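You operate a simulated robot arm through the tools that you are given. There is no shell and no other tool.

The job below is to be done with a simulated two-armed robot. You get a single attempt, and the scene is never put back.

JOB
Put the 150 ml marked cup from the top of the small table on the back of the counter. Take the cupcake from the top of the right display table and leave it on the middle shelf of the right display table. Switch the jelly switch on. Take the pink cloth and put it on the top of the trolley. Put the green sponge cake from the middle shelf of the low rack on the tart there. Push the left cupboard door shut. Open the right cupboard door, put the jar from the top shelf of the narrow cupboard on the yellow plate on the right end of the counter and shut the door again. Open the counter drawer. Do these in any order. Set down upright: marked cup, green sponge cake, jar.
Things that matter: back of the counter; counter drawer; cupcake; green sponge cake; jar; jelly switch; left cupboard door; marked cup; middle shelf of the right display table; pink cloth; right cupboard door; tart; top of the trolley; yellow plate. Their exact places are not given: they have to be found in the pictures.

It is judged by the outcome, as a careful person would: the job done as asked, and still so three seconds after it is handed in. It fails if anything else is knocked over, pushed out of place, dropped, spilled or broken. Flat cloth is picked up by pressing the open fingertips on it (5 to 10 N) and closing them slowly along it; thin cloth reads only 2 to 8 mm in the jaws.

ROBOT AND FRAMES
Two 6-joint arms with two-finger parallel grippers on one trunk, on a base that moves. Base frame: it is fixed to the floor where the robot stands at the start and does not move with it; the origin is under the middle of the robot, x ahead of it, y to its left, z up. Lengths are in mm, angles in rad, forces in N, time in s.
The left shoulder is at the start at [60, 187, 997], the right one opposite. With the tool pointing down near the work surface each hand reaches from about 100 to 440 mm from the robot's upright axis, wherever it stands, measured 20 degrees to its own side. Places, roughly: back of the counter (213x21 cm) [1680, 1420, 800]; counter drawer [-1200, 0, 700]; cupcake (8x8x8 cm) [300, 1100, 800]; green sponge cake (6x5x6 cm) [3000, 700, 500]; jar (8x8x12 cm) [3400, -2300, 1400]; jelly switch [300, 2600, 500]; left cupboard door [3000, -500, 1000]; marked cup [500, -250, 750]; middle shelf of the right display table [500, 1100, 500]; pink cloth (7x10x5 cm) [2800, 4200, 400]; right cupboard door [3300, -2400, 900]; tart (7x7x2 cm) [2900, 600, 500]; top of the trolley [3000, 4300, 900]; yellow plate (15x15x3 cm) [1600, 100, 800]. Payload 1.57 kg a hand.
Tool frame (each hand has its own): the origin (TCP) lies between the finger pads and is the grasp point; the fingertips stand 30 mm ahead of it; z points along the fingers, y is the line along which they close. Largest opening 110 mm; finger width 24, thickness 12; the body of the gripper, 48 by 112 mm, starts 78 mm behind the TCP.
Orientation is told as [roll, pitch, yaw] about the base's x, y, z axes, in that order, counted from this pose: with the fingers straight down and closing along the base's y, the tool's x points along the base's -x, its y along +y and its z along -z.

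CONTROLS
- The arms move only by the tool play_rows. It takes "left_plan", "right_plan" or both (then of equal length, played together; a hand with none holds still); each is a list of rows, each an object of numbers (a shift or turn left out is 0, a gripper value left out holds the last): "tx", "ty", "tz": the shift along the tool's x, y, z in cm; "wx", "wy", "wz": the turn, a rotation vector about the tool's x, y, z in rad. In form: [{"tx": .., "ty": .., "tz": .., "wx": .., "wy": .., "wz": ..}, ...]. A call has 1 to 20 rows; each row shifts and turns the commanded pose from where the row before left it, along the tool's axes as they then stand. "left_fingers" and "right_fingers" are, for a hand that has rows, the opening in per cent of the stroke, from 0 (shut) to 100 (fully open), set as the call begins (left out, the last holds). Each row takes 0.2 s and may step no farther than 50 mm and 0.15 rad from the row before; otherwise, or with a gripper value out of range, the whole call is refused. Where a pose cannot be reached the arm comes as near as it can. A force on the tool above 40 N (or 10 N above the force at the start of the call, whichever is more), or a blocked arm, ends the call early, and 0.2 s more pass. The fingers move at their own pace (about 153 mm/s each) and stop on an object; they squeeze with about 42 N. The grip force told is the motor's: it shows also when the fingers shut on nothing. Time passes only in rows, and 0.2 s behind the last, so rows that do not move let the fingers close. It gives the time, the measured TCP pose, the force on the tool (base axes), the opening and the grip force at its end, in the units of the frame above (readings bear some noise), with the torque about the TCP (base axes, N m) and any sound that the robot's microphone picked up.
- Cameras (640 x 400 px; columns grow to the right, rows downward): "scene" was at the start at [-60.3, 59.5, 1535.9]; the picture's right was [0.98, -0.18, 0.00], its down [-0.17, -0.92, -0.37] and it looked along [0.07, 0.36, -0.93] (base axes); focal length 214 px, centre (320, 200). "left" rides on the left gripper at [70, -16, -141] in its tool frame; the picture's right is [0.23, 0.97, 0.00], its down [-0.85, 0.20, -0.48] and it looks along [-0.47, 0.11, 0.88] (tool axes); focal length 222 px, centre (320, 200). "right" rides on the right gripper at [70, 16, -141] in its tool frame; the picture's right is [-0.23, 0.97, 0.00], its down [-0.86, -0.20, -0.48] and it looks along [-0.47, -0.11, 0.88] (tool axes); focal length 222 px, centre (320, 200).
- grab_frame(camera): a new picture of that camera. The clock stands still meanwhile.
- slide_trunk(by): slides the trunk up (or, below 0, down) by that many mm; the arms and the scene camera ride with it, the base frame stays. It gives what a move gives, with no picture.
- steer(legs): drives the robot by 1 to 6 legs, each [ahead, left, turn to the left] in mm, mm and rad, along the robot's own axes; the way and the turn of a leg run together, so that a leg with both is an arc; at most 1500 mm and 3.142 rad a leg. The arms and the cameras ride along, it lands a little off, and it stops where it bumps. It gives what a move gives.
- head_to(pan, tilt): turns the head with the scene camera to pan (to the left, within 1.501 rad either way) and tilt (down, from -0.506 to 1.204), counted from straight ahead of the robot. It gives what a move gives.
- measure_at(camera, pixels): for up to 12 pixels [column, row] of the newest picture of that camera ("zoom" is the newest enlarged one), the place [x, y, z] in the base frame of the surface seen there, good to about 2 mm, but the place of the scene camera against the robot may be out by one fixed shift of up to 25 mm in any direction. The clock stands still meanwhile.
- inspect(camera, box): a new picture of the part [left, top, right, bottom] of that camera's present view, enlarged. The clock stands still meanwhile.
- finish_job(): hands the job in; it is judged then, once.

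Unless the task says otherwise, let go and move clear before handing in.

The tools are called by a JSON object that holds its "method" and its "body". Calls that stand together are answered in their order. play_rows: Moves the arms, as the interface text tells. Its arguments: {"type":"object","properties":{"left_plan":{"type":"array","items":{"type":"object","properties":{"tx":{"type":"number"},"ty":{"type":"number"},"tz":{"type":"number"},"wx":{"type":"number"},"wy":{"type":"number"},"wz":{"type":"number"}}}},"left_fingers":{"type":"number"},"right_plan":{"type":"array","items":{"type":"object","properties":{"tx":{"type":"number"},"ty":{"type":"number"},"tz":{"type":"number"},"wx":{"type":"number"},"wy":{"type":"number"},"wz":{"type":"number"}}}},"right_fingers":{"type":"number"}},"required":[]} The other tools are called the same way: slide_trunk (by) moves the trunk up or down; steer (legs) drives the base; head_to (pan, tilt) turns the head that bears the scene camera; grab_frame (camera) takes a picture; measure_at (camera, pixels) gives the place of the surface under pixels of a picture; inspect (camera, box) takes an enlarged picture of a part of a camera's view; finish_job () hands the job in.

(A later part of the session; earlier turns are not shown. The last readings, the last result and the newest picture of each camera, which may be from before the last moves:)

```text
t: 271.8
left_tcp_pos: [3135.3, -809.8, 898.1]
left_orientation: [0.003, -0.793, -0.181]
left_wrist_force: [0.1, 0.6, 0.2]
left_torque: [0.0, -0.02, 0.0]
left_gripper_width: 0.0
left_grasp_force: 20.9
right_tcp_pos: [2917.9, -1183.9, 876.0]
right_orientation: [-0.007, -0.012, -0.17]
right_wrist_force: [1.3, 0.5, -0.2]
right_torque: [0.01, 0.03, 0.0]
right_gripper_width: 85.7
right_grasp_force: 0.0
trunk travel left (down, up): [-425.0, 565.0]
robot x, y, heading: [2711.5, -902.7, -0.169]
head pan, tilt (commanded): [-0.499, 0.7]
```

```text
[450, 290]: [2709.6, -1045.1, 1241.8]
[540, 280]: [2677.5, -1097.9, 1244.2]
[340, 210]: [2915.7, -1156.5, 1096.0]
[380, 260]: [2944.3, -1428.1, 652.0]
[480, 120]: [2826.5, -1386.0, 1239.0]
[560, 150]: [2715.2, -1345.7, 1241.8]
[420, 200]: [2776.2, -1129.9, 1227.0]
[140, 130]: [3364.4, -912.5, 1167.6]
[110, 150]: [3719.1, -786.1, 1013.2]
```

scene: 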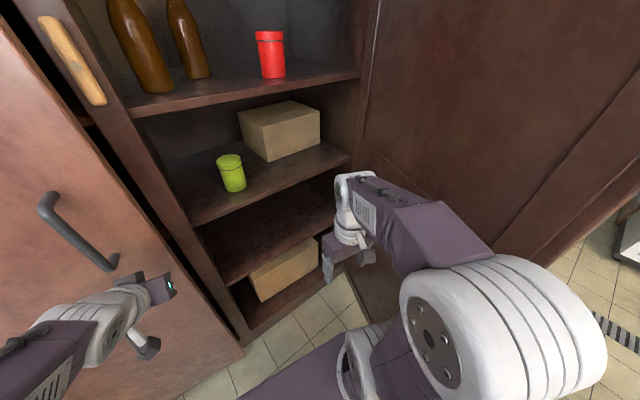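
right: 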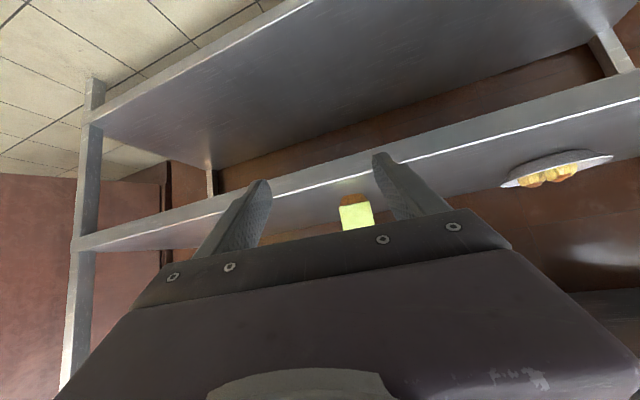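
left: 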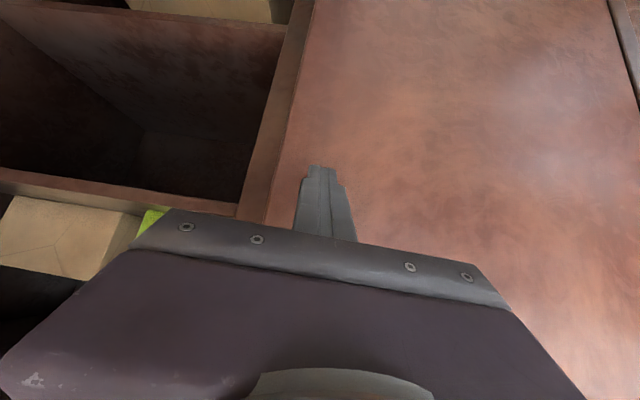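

{"method": "steer", "body": {"legs": [[90, -71, 0.158]]}}

{"method": "grab_frame", "body": {"camera": "left"}}

{"method": "measure_at", "body": {"camera": "left", "pixels": [[300, 60], [295, 120], [310, 120], [400, 120], [500, 120], [600, 120], [270, 60], [330, 60]]}}

```text
t: 273.0
left_tcp_pos: [3199.8, -822.3, 896.7]
left_orientation: [0.004, -0.791, -0.024]
left_wrist_force: [-0.1, 0.1, -0.7]
left_torque: [0.0, 0.05, 0.01]
left_gripper_width: 0.0
left_grasp_force: 21.5
right_tcp_pos: [3041.4, -1225.8, 876.9]
right_orientation: [-0.006, -0.011, -0.013]
right_wrist_force: [0.6, -0.6, -0.2]
right_torque: [0.04, 0.0, 0.0]
right_gripper_width: 85.8
right_grasp_force: 0.1
trunk travel left (down, up): [-425.0, 565.0]
robot x, y, heading: [2793.9, -980.9, -0.013]
head pan, tilt (commanded): [-0.499, 0.7]
```

```text
taken
```

left: 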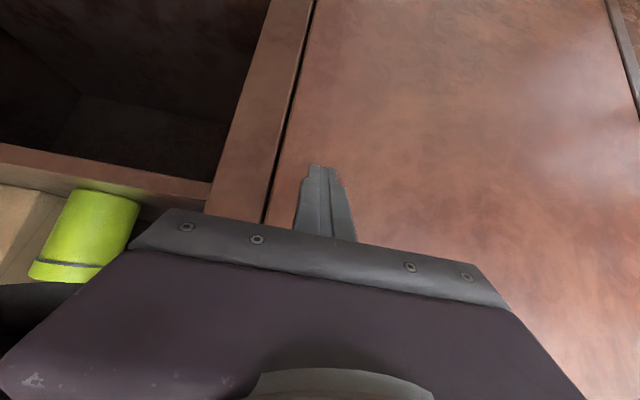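

```text
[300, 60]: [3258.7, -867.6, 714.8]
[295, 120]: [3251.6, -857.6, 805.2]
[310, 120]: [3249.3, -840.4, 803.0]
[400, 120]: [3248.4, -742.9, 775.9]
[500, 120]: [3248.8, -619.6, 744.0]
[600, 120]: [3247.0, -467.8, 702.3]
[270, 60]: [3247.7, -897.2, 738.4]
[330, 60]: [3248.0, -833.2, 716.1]
```

{"method": "play_rows", "body": {"left_plan": [{"tz": 0.7, "tx": -0.7}, {"tz": 0.4, "tx": -0.4}, {"tz": 0.2, "tx": -0.2}, {"tz": 0.15, "tx": -0.15}, {}]}}

```text
t: 274.2
left_tcp_pos: [3218.4, -823.2, 897.5]
left_orientation: [0.002, -0.792, -0.023]
left_wrist_force: [-0.2, 0.3, -0.1]
left_torque: [0.01, -0.02, -0.04]
left_gripper_width: 0.0
left_grasp_force: 21.7
right_tcp_pos: [3042.4, -1225.6, 876.8]
right_orientation: [-0.006, -0.013, -0.015]
right_wrist_force: [0.2, 1.1, -0.1]
right_torque: [0.01, 0.0, 0.0]
right_gripper_width: 85.8
right_grasp_force: 0.0
trunk travel left (down, up): [-425.0, 565.0]
robot x, y, heading: [2794.2, -979.1, -0.009]
head pan, tilt (commanded): [-0.499, 0.7]
```

{"method": "play_rows", "body": {"left_plan": [{"tz": 0.15, "tx": -0.15}, {"tz": 0.15, "tx": -0.15}, {"tz": 0.1, "tx": -0.1}, {}]}}

{"method": "grab_frame", "body": {"camera": "left"}}

{"method": "measure_at", "body": {"camera": "left", "pixels": [[330, 80], [310, 130], [400, 120], [500, 120], [600, 120], [270, 80]]}}

```text
t: 275.2
left_tcp_pos: [3220.0, -823.6, 896.9]
left_orientation: [0.003, -0.793, -0.024]
left_wrist_force: [-23.2, -2.0, -3.3]
left_torque: [-0.22, 0.37, 0.0]
left_gripper_width: 0.0
left_grasp_force: 21.1
right_tcp_pos: [3038.4, -1225.7, 877.1]
right_orientation: [-0.005, -0.016, -0.013]
right_wrist_force: [0.4, 0.4, -0.1]
right_torque: [0.01, 0.0, 0.0]
right_gripper_width: 85.6
right_grasp_force: 0.1
trunk travel left (down, up): [-425.0, 565.0]
robot x, y, heading: [2793.1, -979.5, -0.01]
head pan, tilt (commanded): [-0.499, 0.7]
```

```text
taken
```

left: 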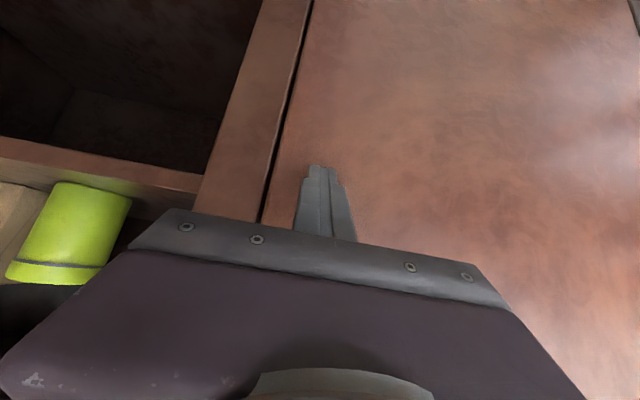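

```text
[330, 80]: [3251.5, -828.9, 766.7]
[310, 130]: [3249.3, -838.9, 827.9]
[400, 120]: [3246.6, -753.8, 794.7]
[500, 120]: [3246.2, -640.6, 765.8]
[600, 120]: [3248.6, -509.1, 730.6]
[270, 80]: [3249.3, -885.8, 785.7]
```

{"method": "play_rows", "body": {"left_plan": [{"tz": -1.5, "tx": 1.5}, {"tz": -2, "tx": 2}, {"tz": -2, "tx": 2}, {"tz": -1, "tx": 1}], "right_plan": [{"tx": 1}, {"ty": 3}, {"ty": 3}, {}]}}

{"method": "steer", "body": {"legs": [[-150, 80, 0], [-400, 40, 0]]}}

{"method": "head_to", "body": {"pan": 0.0, "tilt": 0.3}}

{"method": "grab_frame", "body": {"camera": "scene"}}

```text
t: 276.2
left_tcp_pos: [3186.0, -826.5, 876.1]
left_orientation: [0.004, -0.792, -0.024]
left_wrist_force: [0.2, 0.2, -0.1]
left_torque: [0.02, -0.03, -0.01]
left_gripper_width: 0.0
left_grasp_force: 21.1
left hand out of reach, approached as far as the arm can: row 2, 3, 4
right_tcp_pos: [3044.1, -1166.9, 873.9]
right_orientation: [-0.004, -0.009, -0.015]
right_wrist_force: [-0.8, -1.3, 0.5]
right_torque: [0.01, -0.01, 0.05]
right_gripper_width: 85.7
right_grasp_force: 0.0
right hand out of reach, approached as far as the arm can: row 1, 2
trunk travel left (down, up): [-425.0, 565.0]
robot x, y, heading: [2790.7, -981.0, -0.011]
head pan, tilt (commanded): [-0.499, 0.7]
```

```text
t: 279.8
left_tcp_pos: [2642.7, -700.0, 876.5]
left_orientation: [0.003, -0.793, -0.03]
left_wrist_force: [-1.0, -0.7, 0.5]
left_torque: [-0.04, -0.03, 0.02]
left_gripper_width: 0.2
left_grasp_force: 21.3
right_tcp_pos: [2497.3, -1040.8, 875.5]
right_orientation: [-0.007, -0.01, -0.021]
right_wrist_force: [-0.8, -0.2, -0.5]
right_torque: [0.03, -0.03, 0.0]
right_gripper_width: 85.6
right_grasp_force: 0.0
trunk travel left (down, up): [-425.0, 565.0]
robot x, y, heading: [2249.4, -851.1, -0.021]
head pan, tilt (commanded): [-0.499, 0.7]
```

```text
t: 280.7
left_tcp_pos: [2643.0, -700.8, 875.5]
left_orientation: [0.0, -0.793, -0.03]
left_wrist_force: [1.3, 0.6, 0.4]
left_torque: [0.0, -0.03, -0.02]
left_gripper_width: 0.0
left_grasp_force: 21.6
right_tcp_pos: [2498.0, -1040.2, 873.9]
right_orientation: [-0.005, -0.01, -0.021]
right_wrist_force: [-0.4, 0.0, -0.2]
right_torque: [0.0, -0.02, 0.01]
right_gripper_width: 85.7
right_grasp_force: 0.0
trunk travel left (down, up): [-425.0, 565.0]
robot x, y, heading: [2249.7, -852.8, -0.016]
head pan, tilt (commanded): [0.0, 0.3]
```

```text
taken
```

scene: 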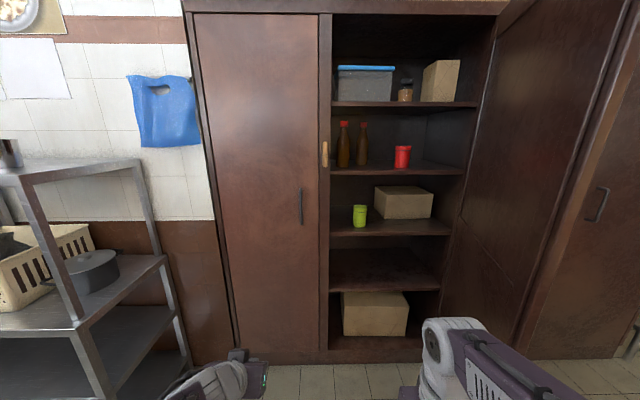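

{"method": "head_to", "body": {"pan": -1.0, "tilt": 0.4}}

{"method": "grab_frame", "body": {"camera": "scene"}}

{"method": "measure_at", "body": {"camera": "scene", "pixels": [[300, 300], [400, 300], [500, 250], [350, 220], [420, 215], [280, 250], [200, 200], [150, 180], [100, 250], [600, 300], [320, 200], [250, 280]]}}

```text
t: 282.0
left_tcp_pos: [2643.8, -700.3, 875.8]
left_orientation: [0.001, -0.792, -0.031]
left_wrist_force: [0.7, -0.1, 0.0]
left_torque: [-0.01, 0.03, 0.02]
left_gripper_width: 0.0
left_grasp_force: 21.1
right_tcp_pos: [2497.5, -1039.4, 873.8]
right_orientation: [-0.007, -0.008, -0.018]
right_wrist_force: [1.0, -0.1, -0.4]
right_torque: [-0.01, -0.01, 0.02]
right_gripper_width: 85.8
right_grasp_force: 0.0
trunk travel left (down, up): [-425.0, 565.0]
robot x, y, heading: [2247.9, -852.3, -0.019]
head pan, tilt (commanded): [-1.0, 0.4]
```

```text
taken
```

scene: 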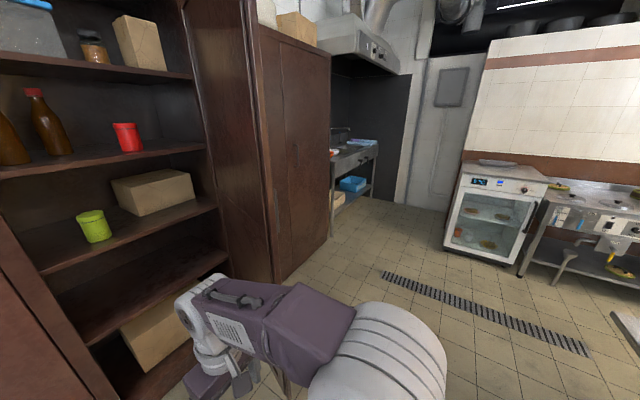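

```text
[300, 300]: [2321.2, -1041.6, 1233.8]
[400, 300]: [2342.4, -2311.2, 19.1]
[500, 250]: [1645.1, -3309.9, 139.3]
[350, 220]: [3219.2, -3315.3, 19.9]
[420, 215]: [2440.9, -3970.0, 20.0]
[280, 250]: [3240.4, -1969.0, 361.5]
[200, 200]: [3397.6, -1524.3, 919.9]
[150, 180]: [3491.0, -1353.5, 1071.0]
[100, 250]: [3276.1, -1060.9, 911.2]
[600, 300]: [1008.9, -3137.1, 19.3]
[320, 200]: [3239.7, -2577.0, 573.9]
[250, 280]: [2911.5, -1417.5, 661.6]
```

{"method": "steer", "body": {"legs": [[0, -1300, 0.019]]}}

{"method": "head_to", "body": {"pan": 0.0, "tilt": 0.2}}

{"method": "grab_frame", "body": {"camera": "scene"}}

```text
t: 285.7
left_tcp_pos: [2626.8, -1366.3, 874.5]
left_orientation: [0.02, -0.784, -0.029]
left_wrist_force: [-12.2, 0.5, -7.0]
left_torque: [0.14, -0.16, -0.12]
left_gripper_width: 0.0
left_grasp_force: 20.9
right_tcp_pos: [2486.2, -1710.1, 874.0]
right_orientation: [0.0, -0.009, -0.013]
right_wrist_force: [0.2, -1.2, 0.0]
right_torque: [0.13, -0.02, -0.02]
right_gripper_width: 85.9
right_grasp_force: 0.1
trunk travel left (down, up): [-425.0, 565.0]
robot x, y, heading: [2236.3, -1521.5, -0.013]
head pan, tilt (commanded): [-1.0, 0.4]
stopped in leg 1: the force on the tool passed its limit at 83 N (the readings are from after the stop); the commanded pose is now the measured one
```

```text
t: 287.0
left_tcp_pos: [2628.2, -1360.7, 876.8]
left_orientation: [0.009, -0.789, -0.02]
left_wrist_force: [-16.7, 6.1, -10.0]
left_torque: [0.09, -0.23, -0.24]
left_gripper_width: 0.0
left_grasp_force: 21.6
right_tcp_pos: [2487.2, -1704.2, 875.0]
right_orientation: [-0.005, -0.01, -0.016]
right_wrist_force: [-0.4, -0.4, -0.2]
right_torque: [-0.06, 0.01, 0.02]
right_gripper_width: 85.9
right_grasp_force: 0.1
trunk travel left (down, up): [-425.0, 565.0]
robot x, y, heading: [2239.3, -1517.9, -0.011]
head pan, tilt (commanded): [0.0, 0.201]
```

```text
taken
```

scene: 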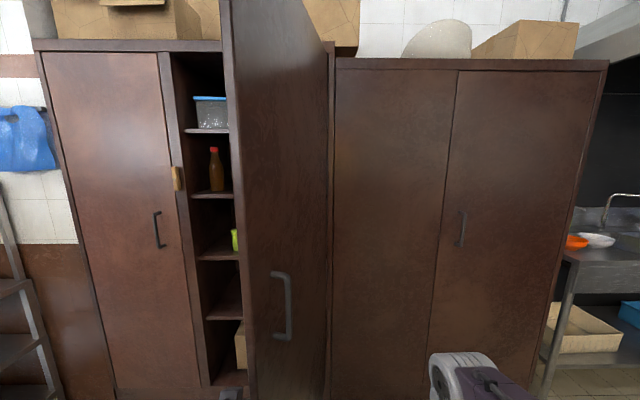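

{"method": "measure_at", "body": {"camera": "scene", "pixels": [[238, 100], [245, 250], [300, 150], [322, 200], [260, 350], [226, 60], [285, 290], [330, 150], [400, 150], [520, 150], [462, 228], [590, 150]]}}

{"method": "grab_frame", "body": {"camera": "left"}}

```text
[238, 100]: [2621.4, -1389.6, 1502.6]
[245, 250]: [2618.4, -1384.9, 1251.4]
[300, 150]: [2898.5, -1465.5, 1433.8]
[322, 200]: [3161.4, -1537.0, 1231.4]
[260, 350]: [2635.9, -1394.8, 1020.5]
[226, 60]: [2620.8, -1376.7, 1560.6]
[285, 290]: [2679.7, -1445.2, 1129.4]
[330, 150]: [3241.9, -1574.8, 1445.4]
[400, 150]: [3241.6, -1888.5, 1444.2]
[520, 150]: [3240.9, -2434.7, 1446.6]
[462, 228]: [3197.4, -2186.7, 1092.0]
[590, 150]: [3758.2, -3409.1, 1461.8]
```

```text
taken
```

left: 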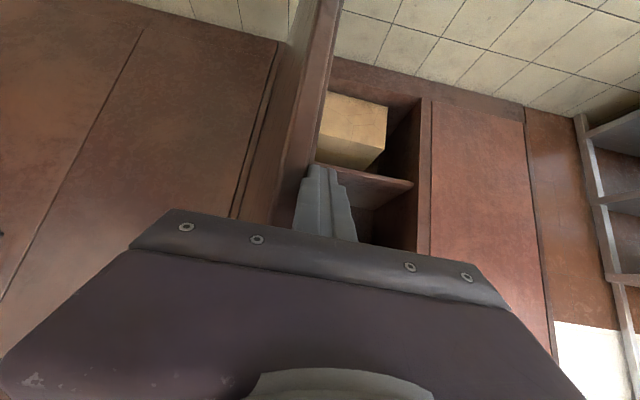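

{"method": "steer", "body": {"legs": [[0, 80, 0]]}}

{"method": "grab_frame", "body": {"camera": "left"}}

{"method": "measure_at", "body": {"camera": "left", "pixels": [[320, 60], [300, 120], [290, 170], [330, 30], [280, 120], [340, 100]]}}

{"method": "grab_frame", "body": {"camera": "scene"}}

```text
t: 288.1
left_tcp_pos: [2630.7, -1283.3, 876.7]
left_orientation: [0.006, -0.788, -0.023]
left_wrist_force: [-0.5, 0.3, -0.9]
left_torque: [-0.01, 0.0, 0.02]
left_gripper_width: 0.1
left_grasp_force: 21.5
right_tcp_pos: [2489.8, -1626.9, 874.7]
right_orientation: [-0.008, -0.009, -0.015]
right_wrist_force: [-0.2, 1.1, -0.5]
right_torque: [-0.04, -0.02, 0.02]
right_gripper_width: 85.7
right_grasp_force: 0.0
trunk travel left (down, up): [-425.0, 565.0]
robot x, y, heading: [2239.0, -1441.5, -0.015]
head pan, tilt (commanded): [0.0, 0.201]
```

```text
taken
```

left: 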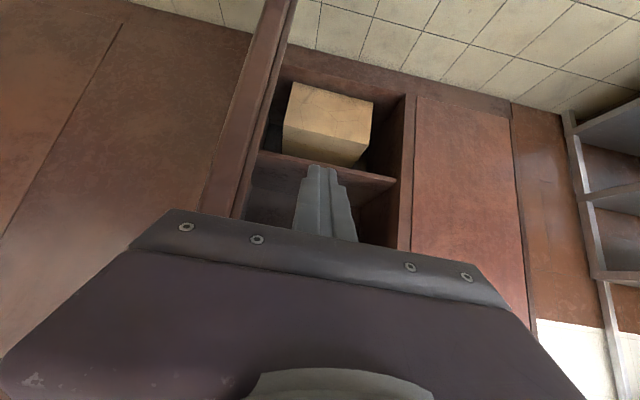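

```text
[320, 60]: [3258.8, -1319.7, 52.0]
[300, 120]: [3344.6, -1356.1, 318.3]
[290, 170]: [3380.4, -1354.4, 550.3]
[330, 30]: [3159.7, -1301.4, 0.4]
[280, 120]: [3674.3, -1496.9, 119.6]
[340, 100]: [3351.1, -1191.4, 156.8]
```

```text
taken
```

scene: 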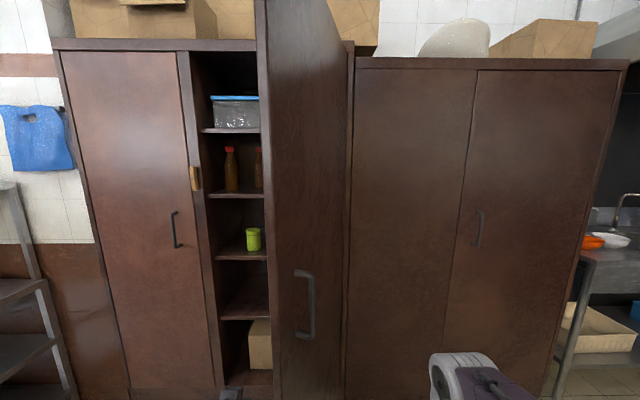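

{"method": "measure_at", "body": {"camera": "scene", "pixels": [[262, 80], [268, 250], [275, 150], [300, 150], [320, 180], [340, 200], [275, 330], [345, 150]]}}

{"method": "measure_at", "body": {"camera": "left", "pixels": [[270, 50], [255, 90], [240, 130], [225, 170], [260, 20], [282, 30], [245, 60], [232, 180]]}}

```text
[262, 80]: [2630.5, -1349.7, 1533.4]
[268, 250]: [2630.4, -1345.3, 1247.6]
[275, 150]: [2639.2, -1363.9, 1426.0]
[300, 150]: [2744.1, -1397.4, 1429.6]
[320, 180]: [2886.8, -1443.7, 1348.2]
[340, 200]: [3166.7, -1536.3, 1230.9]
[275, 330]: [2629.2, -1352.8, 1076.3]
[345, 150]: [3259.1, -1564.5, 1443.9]
```

```text
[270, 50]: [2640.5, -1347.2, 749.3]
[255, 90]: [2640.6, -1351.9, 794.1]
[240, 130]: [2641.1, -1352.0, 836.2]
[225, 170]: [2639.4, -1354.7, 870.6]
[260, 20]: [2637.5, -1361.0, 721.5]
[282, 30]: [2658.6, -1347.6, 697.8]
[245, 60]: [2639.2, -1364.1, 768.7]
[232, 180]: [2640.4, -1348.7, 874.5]
```

{"method": "play_rows", "body": {"left_plan": [{}, {}, {}, {}, {}]}}

{"method": "grab_frame", "body": {"camera": "left"}}

{"method": "measure_at", "body": {"camera": "left", "pixels": [[270, 50], [255, 90], [240, 130], [232, 180], [260, 20], [282, 30], [245, 60], [272, 60]]}}

```text
t: 289.2
left_tcp_pos: [2631.0, -1283.2, 877.2]
left_orientation: [0.009, -0.789, -0.023]
left_wrist_force: [-0.8, 0.0, -0.5]
left_torque: [0.0, -0.02, 0.03]
left_gripper_width: 0.0
left_grasp_force: 21.5
right_tcp_pos: [2489.8, -1626.9, 874.2]
right_orientation: [-0.006, -0.009, -0.015]
right_wrist_force: [-0.2, -0.8, 0.2]
right_torque: [-0.04, 0.02, 0.02]
right_gripper_width: 85.8
right_grasp_force: 0.0
trunk travel left (down, up): [-425.0, 565.0]
robot x, y, heading: [2233.5, -1442.5, -0.015]
head pan, tilt (commanded): [0.0, 0.201]
```

```text
taken
```

left: 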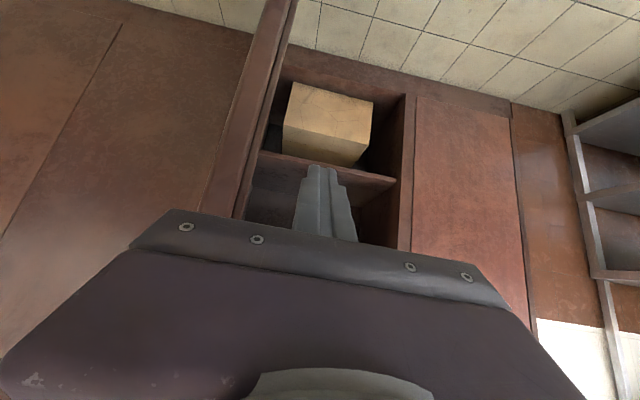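

```text
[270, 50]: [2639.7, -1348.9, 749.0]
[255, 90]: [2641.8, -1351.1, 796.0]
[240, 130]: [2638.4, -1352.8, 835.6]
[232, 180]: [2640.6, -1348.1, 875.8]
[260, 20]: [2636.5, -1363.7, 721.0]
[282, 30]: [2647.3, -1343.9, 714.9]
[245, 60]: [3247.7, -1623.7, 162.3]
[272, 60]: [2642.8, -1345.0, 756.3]
```

{"method": "play_rows", "body": {"left_plan": [{"tz": -3, "tx": 3}, {"tz": -3, "tx": 3}, {"wy": 0.13, "tx": 2}, {"wy": 0.13, "tx": 2}, {"wy": 0.13, "tx": 2}, {"wy": 0.13, "tx": 2}, {"wy": 0.13, "tx": 2}, {"wy": 0.13, "tx": 2}, {"ty": 3}, {"ty": 3}, {"ty": 3}, {}]}}

```text
t: 291.9
left_tcp_pos: [2525.6, -1191.6, 823.9]
left_orientation: [0.008, -0.009, -0.017]
left_wrist_force: [0.2, -0.7, 0.1]
left_torque: [0.03, -0.04, 0.02]
left_gripper_width: 0.0
left_grasp_force: 21.4
left hand out of reach, approached as far as the arm can: row 1, 2
right_tcp_pos: [2489.0, -1628.3, 875.6]
right_orientation: [-0.006, -0.01, -0.015]
right_wrist_force: [0.3, -0.1, -0.2]
right_torque: [0.02, -0.02, -0.04]
right_gripper_width: 85.9
right_grasp_force: 0.1
trunk travel left (down, up): [-425.0, 565.0]
robot x, y, heading: [2242.9, -1439.0, -0.014]
head pan, tilt (commanded): [0.0, 0.201]
```

{"method": "play_rows", "body": {"left_plan": [{"tx": 4}, {"tx": 4}, {"tx": 2}], "right_plan": [{"ty": -2}, {}, {}], "right_fingers": 0}}

{"method": "steer", "body": {"legs": [[0, -130, 0.014]]}}

{"method": "play_rows", "body": {"right_plan": [{"tx": -4}, {"tx": -4}, {"tx": -4}, {"tx": -4}]}}

{"method": "head_to", "body": {"pan": 0.2, "tilt": 0.5}}

{"method": "grab_frame", "body": {"camera": "scene"}}

```text
t: 292.6
left_tcp_pos: [2448.6, -1178.1, 808.8]
left_orientation: [0.005, -0.009, -0.016]
left_wrist_force: [-0.2, -0.2, 0.8]
left_torque: [-0.02, -0.01, -0.04]
left_gripper_width: 0.0
left_grasp_force: 21.4
left hand out of reach, approached as far as the arm can: row 2, 3
right_tcp_pos: [2489.2, -1647.0, 873.5]
right_orientation: [-0.006, -0.01, -0.014]
right_wrist_force: [0.1, -0.3, 0.1]
right_torque: [0.0, -0.02, 0.01]
right_gripper_width: 0.0
right_grasp_force: 21.1
trunk travel left (down, up): [-425.0, 565.0]
robot x, y, heading: [2240.3, -1440.1, -0.012]
head pan, tilt (commanded): [0.0, 0.201]
```

```text
t: 293.9
left_tcp_pos: [2444.7, -1308.4, 807.9]
left_orientation: [0.006, -0.006, -0.006]
left_wrist_force: [0.0, 0.0, 0.0]
left_torque: [0.03, 0.02, -0.01]
left_gripper_width: 0.1
left_grasp_force: 21.2
right_tcp_pos: [2489.7, -1774.1, 872.7]
right_orientation: [-0.005, -0.008, -0.002]
right_wrist_force: [-0.5, -0.3, 0.6]
right_torque: [0.02, 0.0, 0.0]
right_gripper_width: 0.0
right_grasp_force: 20.8
trunk travel left (down, up): [-425.0, 565.0]
robot x, y, heading: [2238.6, -1570.4, -0.001]
head pan, tilt (commanded): [0.0, 0.201]
```

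```text
t: 294.9
left_tcp_pos: [2446.5, -1305.5, 808.3]
left_orientation: [0.005, -0.005, -0.006]
left_wrist_force: [-0.1, 0.2, 0.6]
left_torque: [0.01, 0.04, 0.0]
left_gripper_width: 0.1
left_grasp_force: 21.3
right_tcp_pos: [2653.2, -1775.4, 874.7]
right_orientation: [-0.005, -0.009, -0.002]
right_wrist_force: [0.0, -0.2, 0.4]
right_torque: [-0.02, -0.02, 0.01]
right_gripper_width: 0.2
right_grasp_force: 21.6
trunk travel left (down, up): [-425.0, 565.0]
robot x, y, heading: [2238.0, -1572.2, 0.001]
head pan, tilt (commanded): [0.0, 0.201]
```

```text
t: 295.7
left_tcp_pos: [2444.3, -1306.7, 808.7]
left_orientation: [0.004, -0.006, -0.003]
left_wrist_force: [0.2, 1.5, 0.4]
left_torque: [0.01, 0.01, -0.01]
left_gripper_width: 0.0
left_grasp_force: 21.8
right_tcp_pos: [2650.3, -1774.9, 875.8]
right_orientation: [-0.003, -0.007, -0.002]
right_wrist_force: [-0.3, 0.2, 0.5]
right_torque: [0.01, 0.01, 0.04]
right_gripper_width: 0.0
right_grasp_force: 21.5
trunk travel left (down, up): [-425.0, 565.0]
robot x, y, heading: [2235.3, -1571.7, 0.001]
head pan, tilt (commanded): [0.201, 0.499]
```

```text
taken
```

scene: 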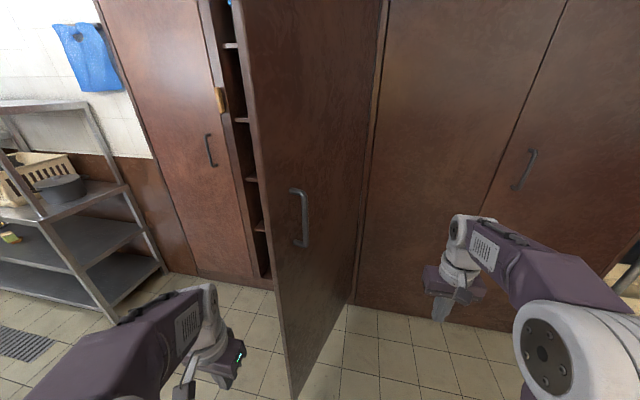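

{"method": "measure_at", "body": {"camera": "scene", "pixels": [[262, 150], [275, 250], [320, 150], [340, 250], [365, 100], [352, 260], [285, 330], [258, 100], [302, 190], [303, 243], [270, 330], [245, 60]]}}

```text
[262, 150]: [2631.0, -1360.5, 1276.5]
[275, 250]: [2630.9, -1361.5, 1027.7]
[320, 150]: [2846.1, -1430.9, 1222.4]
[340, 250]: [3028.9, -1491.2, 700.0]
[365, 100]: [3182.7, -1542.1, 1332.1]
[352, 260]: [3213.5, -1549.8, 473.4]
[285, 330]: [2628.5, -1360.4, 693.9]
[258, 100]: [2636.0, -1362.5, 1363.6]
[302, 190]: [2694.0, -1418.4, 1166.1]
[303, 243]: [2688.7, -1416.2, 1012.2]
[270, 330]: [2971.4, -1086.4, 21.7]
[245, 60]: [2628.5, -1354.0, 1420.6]
```

{"method": "steer", "body": {"legs": [[110, 0, 0], [0, 120, 0]]}}

{"method": "play_rows", "body": {"right_plan": [{"ty": 4}, {"ty": 4}, {"ty": 4}, {}]}}

{"method": "grab_frame", "body": {"camera": "scene"}}

{"method": "grab_frame", "body": {"camera": "right"}}

```text
t: 297.8
left_tcp_pos: [2557.2, -1180.7, 808.5]
left_orientation: [0.003, -0.006, -0.005]
left_wrist_force: [-0.1, -0.5, -0.2]
left_torque: [-0.04, 0.01, 0.0]
left_gripper_width: 0.0
left_grasp_force: 20.6
right_tcp_pos: [2762.9, -1650.8, 874.9]
right_orientation: [-0.007, -0.009, -0.002]
right_wrist_force: [-0.7, 0.6, -0.5]
right_torque: [-0.05, -0.01, -0.02]
right_gripper_width: 0.0
right_grasp_force: 21.5
trunk travel left (down, up): [-425.0, 565.0]
robot x, y, heading: [2348.8, -1447.3, 0.001]
head pan, tilt (commanded): [0.201, 0.499]
```

```text
t: 298.8
left_tcp_pos: [2556.9, -1182.9, 810.6]
left_orientation: [0.005, -0.006, -0.006]
left_wrist_force: [-0.4, 0.3, -0.4]
left_torque: [0.02, 0.01, 0.02]
left_gripper_width: 0.0
left_grasp_force: 21.0
right_tcp_pos: [2762.0, -1532.6, 876.5]
right_orientation: [-0.006, -0.009, -0.005]
right_wrist_force: [-0.3, 0.0, 0.1]
right_torque: [0.01, 0.03, 0.01]
right_gripper_width: 0.0
right_grasp_force: 21.1
trunk travel left (down, up): [-425.0, 565.0]
robot x, y, heading: [2351.5, -1446.3, -0.004]
head pan, tilt (commanded): [0.201, 0.499]
```

```text
taken
```

scene: 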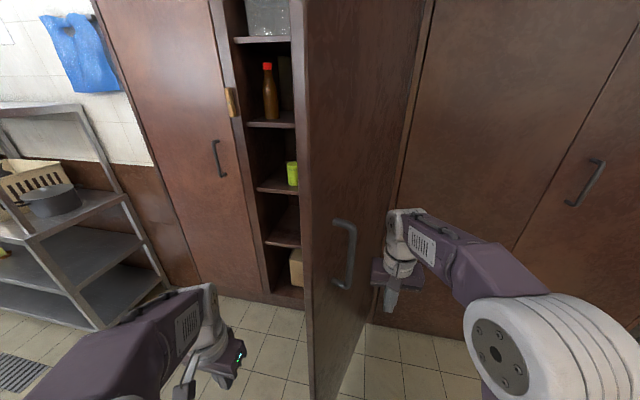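

```text
taken
```

right: 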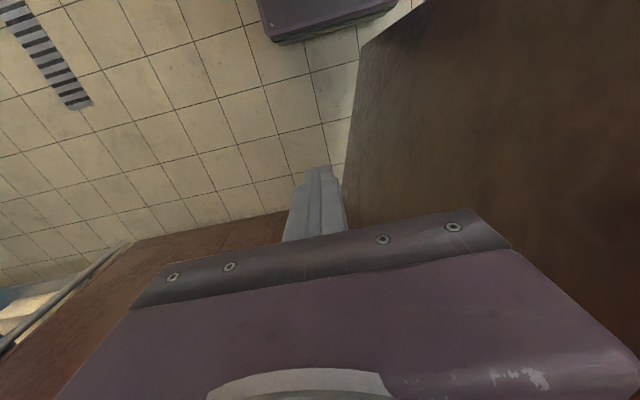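

{"method": "play_rows", "body": {"right_plan": [{"ty": 3}, {"ty": 2.5}, {"ty": 0.5}, {"ty": 0.3}, {"ty": 0.3}, {}]}}

{"method": "grab_frame", "body": {"camera": "scene"}}

{"method": "measure_at", "body": {"camera": "scene", "pixels": [[315, 150], [320, 250], [370, 150], [410, 60], [400, 120], [390, 200], [308, 60], [318, 330]]}}

```text
t: 300.2
left_tcp_pos: [2558.5, -1182.3, 808.3]
left_orientation: [0.006, -0.008, -0.005]
left_wrist_force: [-0.2, -0.2, 0.9]
left_torque: [0.01, -0.01, 0.0]
left_gripper_width: 0.0
left_grasp_force: 21.5
right_tcp_pos: [2762.2, -1465.4, 875.9]
right_orientation: [-0.006, -0.009, 0.0]
right_wrist_force: [-0.2, -0.6, -1.1]
right_torque: [0.0, 0.04, -0.02]
right_gripper_width: 0.0
right_grasp_force: 21.6
trunk travel left (down, up): [-425.0, 565.0]
robot x, y, heading: [2343.8, -1445.6, -0.004]
head pan, tilt (commanded): [0.201, 0.499]
```

```text
taken
```

scene: 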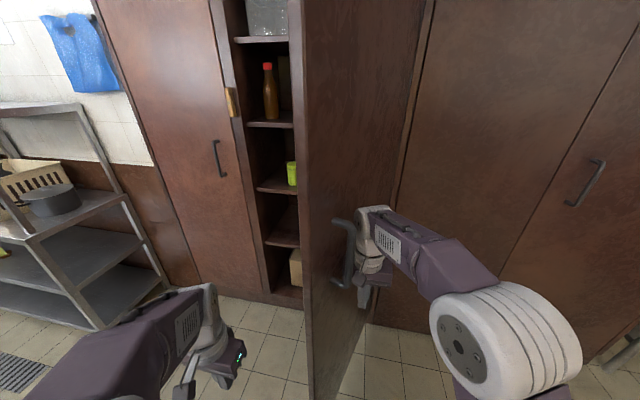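

```text
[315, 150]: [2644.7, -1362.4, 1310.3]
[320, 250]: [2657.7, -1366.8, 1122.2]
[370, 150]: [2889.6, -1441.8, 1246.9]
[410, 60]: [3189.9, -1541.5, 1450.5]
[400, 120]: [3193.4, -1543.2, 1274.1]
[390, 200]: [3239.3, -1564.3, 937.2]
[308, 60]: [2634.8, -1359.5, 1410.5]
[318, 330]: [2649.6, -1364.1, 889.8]
```

{"method": "play_rows", "body": {"right_plan": [{"ty": 0.3}, {"ty": 0.3}, {"ty": 0.3}, {"ty": 0.3}, {}]}}

{"method": "grab_frame", "body": {"camera": "scene"}}

{"method": "measure_at", "body": {"camera": "scene", "pixels": [[315, 150], [320, 250], [370, 150], [410, 60], [400, 120], [308, 60], [318, 330], [340, 100]]}}

```text
t: 301.4
left_tcp_pos: [2557.4, -1182.0, 808.2]
left_orientation: [0.004, -0.007, -0.006]
left_wrist_force: [0.3, 0.0, 0.7]
left_torque: [0.01, -0.01, 0.02]
left_gripper_width: 0.0
left_grasp_force: 21.2
right_tcp_pos: [2762.8, -1453.1, 874.3]
right_orientation: [-0.005, -0.01, -0.001]
right_wrist_force: [-0.2, 0.7, -0.2]
right_torque: [-0.01, 0.03, 0.04]
right_gripper_width: 0.1
right_grasp_force: 21.5
trunk travel left (down, up): [-425.0, 565.0]
robot x, y, heading: [2350.0, -1445.7, -0.001]
head pan, tilt (commanded): [0.201, 0.499]
```

```text
taken
```

scene: 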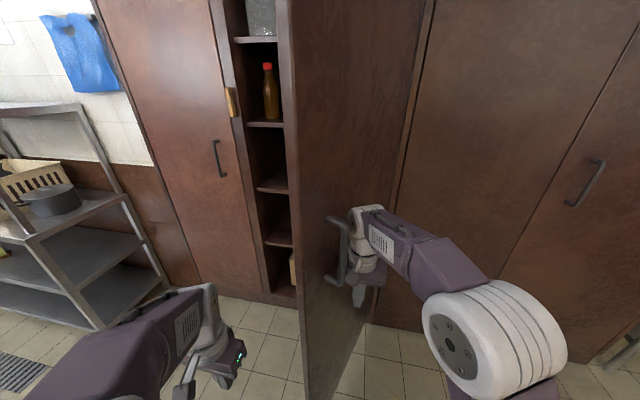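

```text
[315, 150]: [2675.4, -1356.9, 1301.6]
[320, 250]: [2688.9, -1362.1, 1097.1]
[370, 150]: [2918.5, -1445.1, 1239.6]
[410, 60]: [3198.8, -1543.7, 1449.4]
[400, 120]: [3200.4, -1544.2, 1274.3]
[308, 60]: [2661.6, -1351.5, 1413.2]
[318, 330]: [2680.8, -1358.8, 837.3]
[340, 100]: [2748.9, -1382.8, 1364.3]
```

{"method": "play_rows", "body": {"right_plan": [{"ty": -3}, {"ty": -4}, {"ty": -4}, {"ty": -4}, {"ty": -4}, {}]}}

{"method": "grab_frame", "body": {"camera": "scene"}}

{"method": "measure_at", "body": {"camera": "scene", "pixels": [[315, 150], [320, 250], [370, 150], [410, 60], [400, 120], [308, 60], [318, 330], [340, 100]]}}

```text
t: 302.8
left_tcp_pos: [2557.5, -1183.6, 808.4]
left_orientation: [0.005, -0.007, -0.007]
left_wrist_force: [0.4, -0.5, 0.9]
left_torque: [-0.01, 0.01, 0.01]
left_gripper_width: 0.0
left_grasp_force: 21.4
right_tcp_pos: [2762.0, -1643.8, 874.0]
right_orientation: [-0.005, -0.008, -0.003]
right_wrist_force: [-0.3, -0.5, -0.1]
right_torque: [-0.05, 0.01, -0.02]
right_gripper_width: 0.2
right_grasp_force: 21.4
trunk travel left (down, up): [-425.0, 565.0]
robot x, y, heading: [2347.4, -1448.4, -0.004]
head pan, tilt (commanded): [0.201, 0.499]
```

```text
taken
```

scene: 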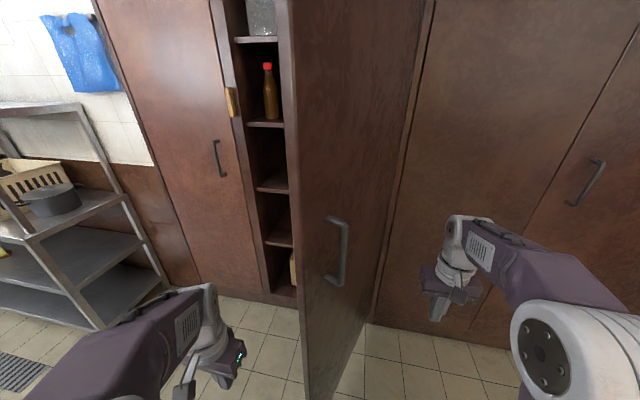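

```text
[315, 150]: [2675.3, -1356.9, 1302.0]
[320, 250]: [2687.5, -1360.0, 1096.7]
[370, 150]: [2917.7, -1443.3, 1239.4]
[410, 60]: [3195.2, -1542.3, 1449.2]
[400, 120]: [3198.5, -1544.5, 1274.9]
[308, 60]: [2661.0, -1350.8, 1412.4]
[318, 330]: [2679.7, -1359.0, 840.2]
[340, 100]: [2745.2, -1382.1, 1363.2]
```

{"method": "steer", "body": {"legs": [[-150, 0, 0.004], [0, -700, 0]]}}

{"method": "head_to", "body": {"pan": 0.0, "tilt": 0.3}}

{"method": "grab_frame", "body": {"camera": "scene"}}

```text
t: 307.6
left_tcp_pos: [2404.3, -1871.9, 808.2]
left_orientation: [0.006, -0.007, 0.008]
left_wrist_force: [-0.9, -0.5, 0.1]
left_torque: [0.0, -0.02, 0.01]
left_gripper_width: 0.0
left_grasp_force: 21.4
right_tcp_pos: [2616.9, -2331.1, 874.2]
right_orientation: [-0.007, -0.008, 0.009]
right_wrist_force: [-0.8, -0.5, 0.2]
right_torque: [-0.01, 0.0, 0.01]
right_gripper_width: 0.0
right_grasp_force: 21.0
trunk travel left (down, up): [-425.0, 565.0]
robot x, y, heading: [2202.9, -2134.8, 0.011]
head pan, tilt (commanded): [0.201, 0.499]
```

```text
t: 308.3
left_tcp_pos: [2405.5, -1871.9, 808.6]
left_orientation: [0.005, -0.006, 0.006]
left_wrist_force: [0.0, -1.1, 0.0]
left_torque: [-0.01, 0.0, -0.01]
left_gripper_width: 0.0
left_grasp_force: 21.2
right_tcp_pos: [2617.4, -2330.2, 875.0]
right_orientation: [-0.004, -0.01, 0.009]
right_wrist_force: [0.4, -0.2, 0.0]
right_torque: [0.0, 0.0, 0.02]
right_gripper_width: 0.0
right_grasp_force: 21.1
trunk travel left (down, up): [-425.0, 565.0]
robot x, y, heading: [2204.0, -2141.0, 0.017]
head pan, tilt (commanded): [0.0, 0.3]
```

```text
taken
```

scene: 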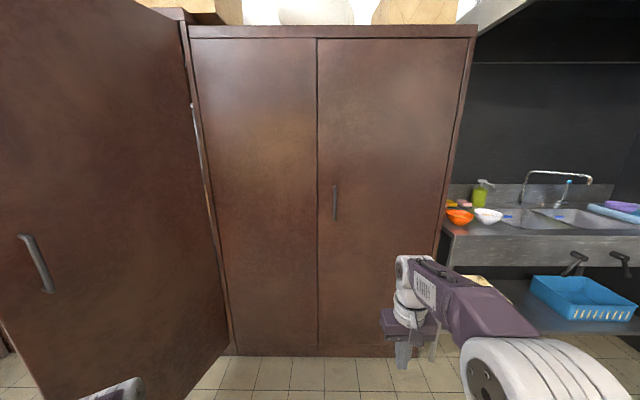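

{"method": "measure_at", "body": {"camera": "scene", "pixels": [[334, 188], [334, 200], [334, 215], [320, 150], [316, 250], [455, 150], [445, 200], [470, 100], [400, 200], [350, 350], [450, 230], [250, 200]]}}

{"method": "inspect", "body": {"camera": "scene", "box": [300, 170, 380, 230]}}

```text
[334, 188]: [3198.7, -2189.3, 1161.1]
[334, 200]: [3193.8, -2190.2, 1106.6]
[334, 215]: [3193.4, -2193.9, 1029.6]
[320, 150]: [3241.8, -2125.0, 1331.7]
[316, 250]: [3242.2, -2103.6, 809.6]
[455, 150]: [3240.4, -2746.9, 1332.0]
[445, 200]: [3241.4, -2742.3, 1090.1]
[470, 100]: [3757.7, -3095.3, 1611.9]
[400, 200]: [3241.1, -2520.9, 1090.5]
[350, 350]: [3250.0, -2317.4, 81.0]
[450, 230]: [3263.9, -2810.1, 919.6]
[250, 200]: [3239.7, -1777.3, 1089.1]
```

```text
6.67 times, centred on (340, 200) of scene
```

zoom: 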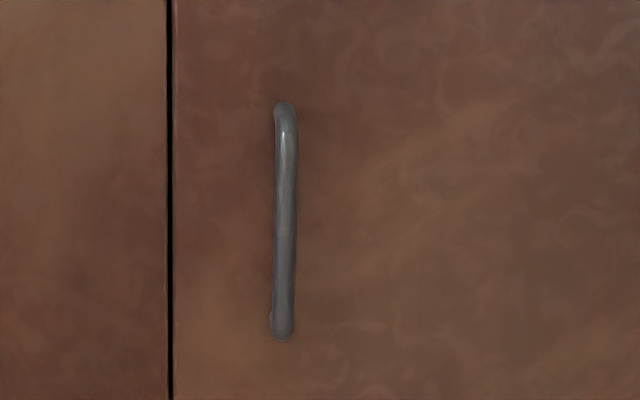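

{"method": "slide_trunk", "body": {"by": 120}}

{"method": "play_rows", "body": {"right_plan": [{"tz": -4, "tx": 1}, {"tz": -4, "tx": 1}, {"wy": -0.14, "ty": 1}, {"wy": -0.14, "ty": 1}, {"wy": -0.14, "ty": 1}, {"wy": -0.14, "ty": 1}, {"wy": -0.14}, {"wy": -0.14}, {"wy": -0.14}, {}], "right_fingers": 60}}

{"method": "grab_frame", "body": {"camera": "right"}}

```text
t: 309.8
left_tcp_pos: [2404.9, -1870.7, 928.7]
left_orientation: [0.006, -0.006, 0.006]
left_wrist_force: [-0.7, 0.7, 0.5]
left_torque: [-0.02, 0.01, -0.01]
left_gripper_width: 0.0
left_grasp_force: 20.7
right_tcp_pos: [2617.0, -2331.4, 995.1]
right_orientation: [-0.005, -0.009, 0.007]
right_wrist_force: [-0.8, -0.1, 0.1]
right_torque: [0.01, -0.01, 0.03]
right_gripper_width: 0.1
right_grasp_force: 21.4
trunk travel left (down, up): [-545.0, 445.0]
robot x, y, heading: [2202.6, -2138.4, 0.008]
head pan, tilt (commanded): [0.0, 0.3]
```

```text
t: 312.0
left_tcp_pos: [2405.4, -1872.1, 929.2]
left_orientation: [0.005, -0.008, 0.008]
left_wrist_force: [0.1, -0.3, -0.6]
left_torque: [-0.01, 0.02, -0.01]
left_gripper_width: 0.0
left_grasp_force: 21.2
right_tcp_pos: [2635.7, -2286.5, 1063.0]
right_orientation: [-0.024, -0.943, 0.012]
right_wrist_force: [0.0, 0.0, 0.7]
right_torque: [-0.03, 0.0, -0.03]
right_gripper_width: 66.3
right_grasp_force: 0.0
right hand out of reach, approached as far as the arm can: row 7, 8, 9
trunk travel left (down, up): [-545.0, 445.0]
robot x, y, heading: [2200.9, -2136.9, 0.008]
head pan, tilt (commanded): [0.0, 0.3]
```

```text
taken
```

right: 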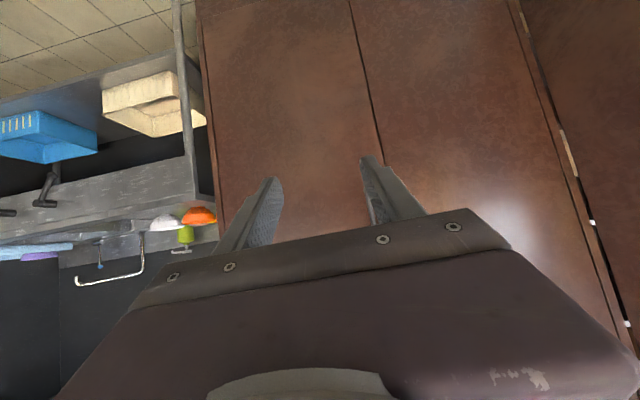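

{"method": "steer", "body": {"legs": [[400, 92, -0.008]]}}

{"method": "grab_frame", "body": {"camera": "right"}}

{"method": "grab_frame", "body": {"camera": "scene"}}

```text
t: 314.5
left_tcp_pos: [2804.0, -1779.3, 929.3]
left_orientation: [0.005, -0.008, -0.005]
left_wrist_force: [0.2, 0.4, 0.0]
left_torque: [-0.01, 0.01, -0.01]
left_gripper_width: 0.0
left_grasp_force: 21.5
right_tcp_pos: [3029.0, -2197.1, 1063.7]
right_orientation: [-0.024, -0.942, 0.002]
right_wrist_force: [0.2, -0.5, -0.5]
right_torque: [0.0, 0.02, 0.03]
right_gripper_width: 66.2
right_grasp_force: 0.1
trunk travel left (down, up): [-545.0, 445.0]
robot x, y, heading: [2595.3, -2044.1, -0.002]
head pan, tilt (commanded): [0.0, 0.3]
```

```text
taken
```

right: 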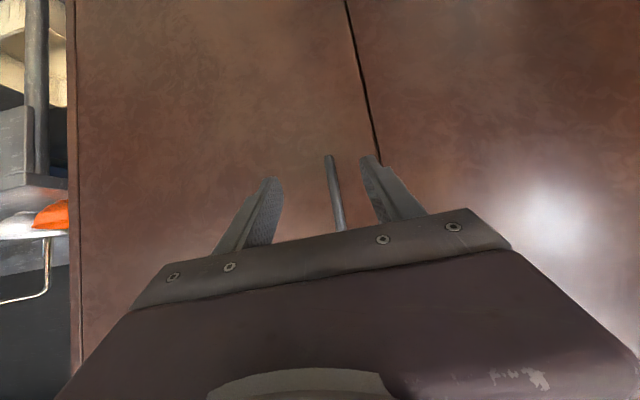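

```text
taken
```

scene: 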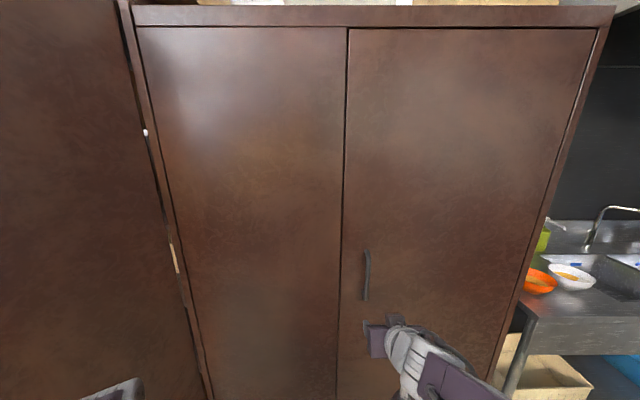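

{"method": "measure_at", "body": {"camera": "right", "pixels": [[329, 165], [334, 190], [339, 215], [341, 228], [328, 157], [300, 170], [360, 100], [350, 60], [80, 200], [70, 100]]}}

{"method": "measure_at", "body": {"camera": "scene", "pixels": [[345, 150], [575, 150], [598, 40], [366, 270], [600, 60], [590, 80], [560, 120], [348, 60]]}}

```text
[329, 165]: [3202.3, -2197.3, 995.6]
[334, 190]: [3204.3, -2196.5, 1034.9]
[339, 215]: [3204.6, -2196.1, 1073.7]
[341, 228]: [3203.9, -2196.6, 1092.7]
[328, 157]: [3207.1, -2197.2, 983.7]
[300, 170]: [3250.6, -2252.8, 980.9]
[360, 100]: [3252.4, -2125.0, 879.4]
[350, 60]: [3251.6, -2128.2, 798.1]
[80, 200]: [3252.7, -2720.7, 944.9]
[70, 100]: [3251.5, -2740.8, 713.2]
```

```text
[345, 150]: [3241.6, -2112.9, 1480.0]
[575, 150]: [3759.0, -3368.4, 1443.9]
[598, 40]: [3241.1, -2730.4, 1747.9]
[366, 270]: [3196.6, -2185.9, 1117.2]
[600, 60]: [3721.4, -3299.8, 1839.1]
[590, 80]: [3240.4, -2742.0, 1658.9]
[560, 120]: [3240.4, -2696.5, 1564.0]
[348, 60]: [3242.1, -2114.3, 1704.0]
```

{"method": "steer", "body": {"legs": [[120, 0, 0]]}}

{"method": "steer", "body": {"legs": [[48, 0, 0]]}}

{"method": "grab_frame", "body": {"camera": "right"}}

```text
t: 315.8
left_tcp_pos: [2925.7, -1780.4, 928.4]
left_orientation: [0.006, -0.007, -0.005]
left_wrist_force: [0.9, -0.7, 0.0]
left_torque: [0.03, -0.03, -0.03]
left_gripper_width: 0.1
left_grasp_force: 21.4
right_tcp_pos: [3151.7, -2196.4, 1064.3]
right_orientation: [-0.024, -0.944, 0.0]
right_wrist_force: [0.2, 0.5, -0.1]
right_torque: [-0.04, 0.02, 0.0]
right_gripper_width: 65.9
right_grasp_force: 0.0
trunk travel left (down, up): [-545.0, 445.0]
robot x, y, heading: [2716.5, -2046.1, -0.005]
head pan, tilt (commanded): [0.0, 0.3]
```

```text
t: 316.7
left_tcp_pos: [2972.6, -1779.4, 929.2]
left_orientation: [0.005, -0.006, -0.004]
left_wrist_force: [-0.1, 0.2, 0.0]
left_torque: [-0.02, 0.03, 0.02]
left_gripper_width: 0.0
left_grasp_force: 21.7
right_tcp_pos: [3197.8, -2197.5, 1064.3]
right_orientation: [-0.022, -0.943, 0.001]
right_wrist_force: [-0.1, 0.1, 0.4]
right_torque: [0.03, 0.01, 0.0]
right_gripper_width: 65.9
right_grasp_force: 0.0
trunk travel left (down, up): [-545.0, 445.0]
robot x, y, heading: [2766.6, -2044.4, -0.002]
head pan, tilt (commanded): [0.0, 0.3]
```

```text
taken
```

right: 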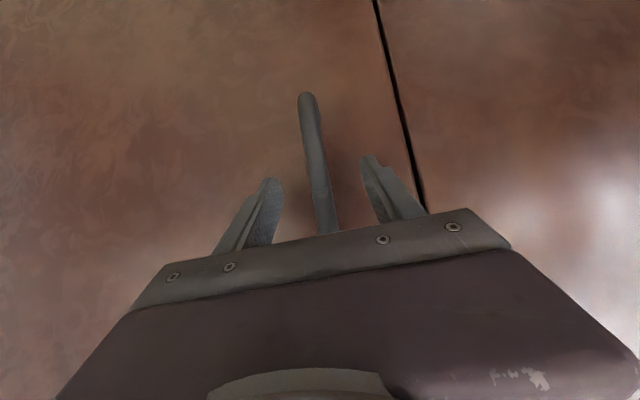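

{"method": "play_rows", "body": {"right_plan": [{}, {}, {}, {}], "right_fingers": 0}}

{"method": "steer", "body": {"legs": [[-56, -39, 0.08]]}}

{"method": "grab_frame", "body": {"camera": "right"}}

```text
t: 317.7
left_tcp_pos: [2972.3, -1780.1, 929.3]
left_orientation: [0.005, -0.007, -0.003]
left_wrist_force: [-0.5, 0.2, 0.0]
left_torque: [0.02, -0.05, 0.0]
left_gripper_width: 0.1
left_grasp_force: 21.2
right_tcp_pos: [3198.3, -2197.0, 1063.6]
right_orientation: [-0.023, -0.941, 0.003]
right_wrist_force: [0.4, 2.7, -8.3]
right_torque: [1.02, -0.15, 0.0]
right_gripper_width: 16.2
right_grasp_force: 31.5
trunk travel left (down, up): [-545.0, 445.0]
robot x, y, heading: [2764.4, -2044.9, -0.005]
head pan, tilt (commanded): [0.0, 0.3]
```

```text
t: 318.7
left_tcp_pos: [2896.4, -1805.3, 928.8]
left_orientation: [0.005, -0.008, 0.075]
left_wrist_force: [-0.4, -1.0, -1.2]
left_torque: [0.01, -0.03, 0.01]
left_gripper_width: 0.2
left_grasp_force: 21.6
right_tcp_pos: [3153.9, -2203.1, 1063.1]
right_orientation: [-0.024, -0.943, 0.082]
right_wrist_force: [-0.9, 5.5, -11.8]
right_torque: [0.92, 0.53, 0.29]
right_gripper_width: 16.1
right_grasp_force: 31.3
trunk travel left (down, up): [-545.0, 445.0]
robot x, y, heading: [2706.6, -2090.2, 0.078]
head pan, tilt (commanded): [0.0, 0.3]
```

```text
taken
```

right: 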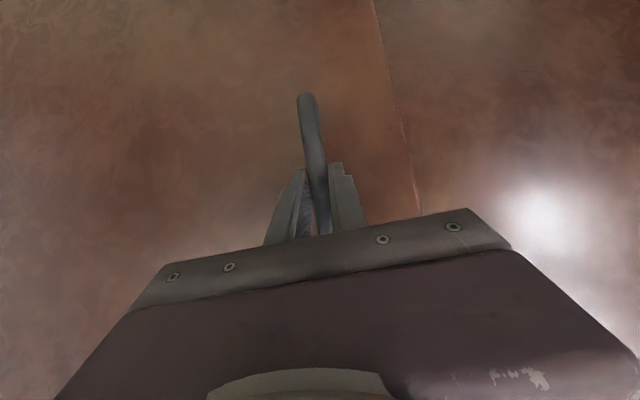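

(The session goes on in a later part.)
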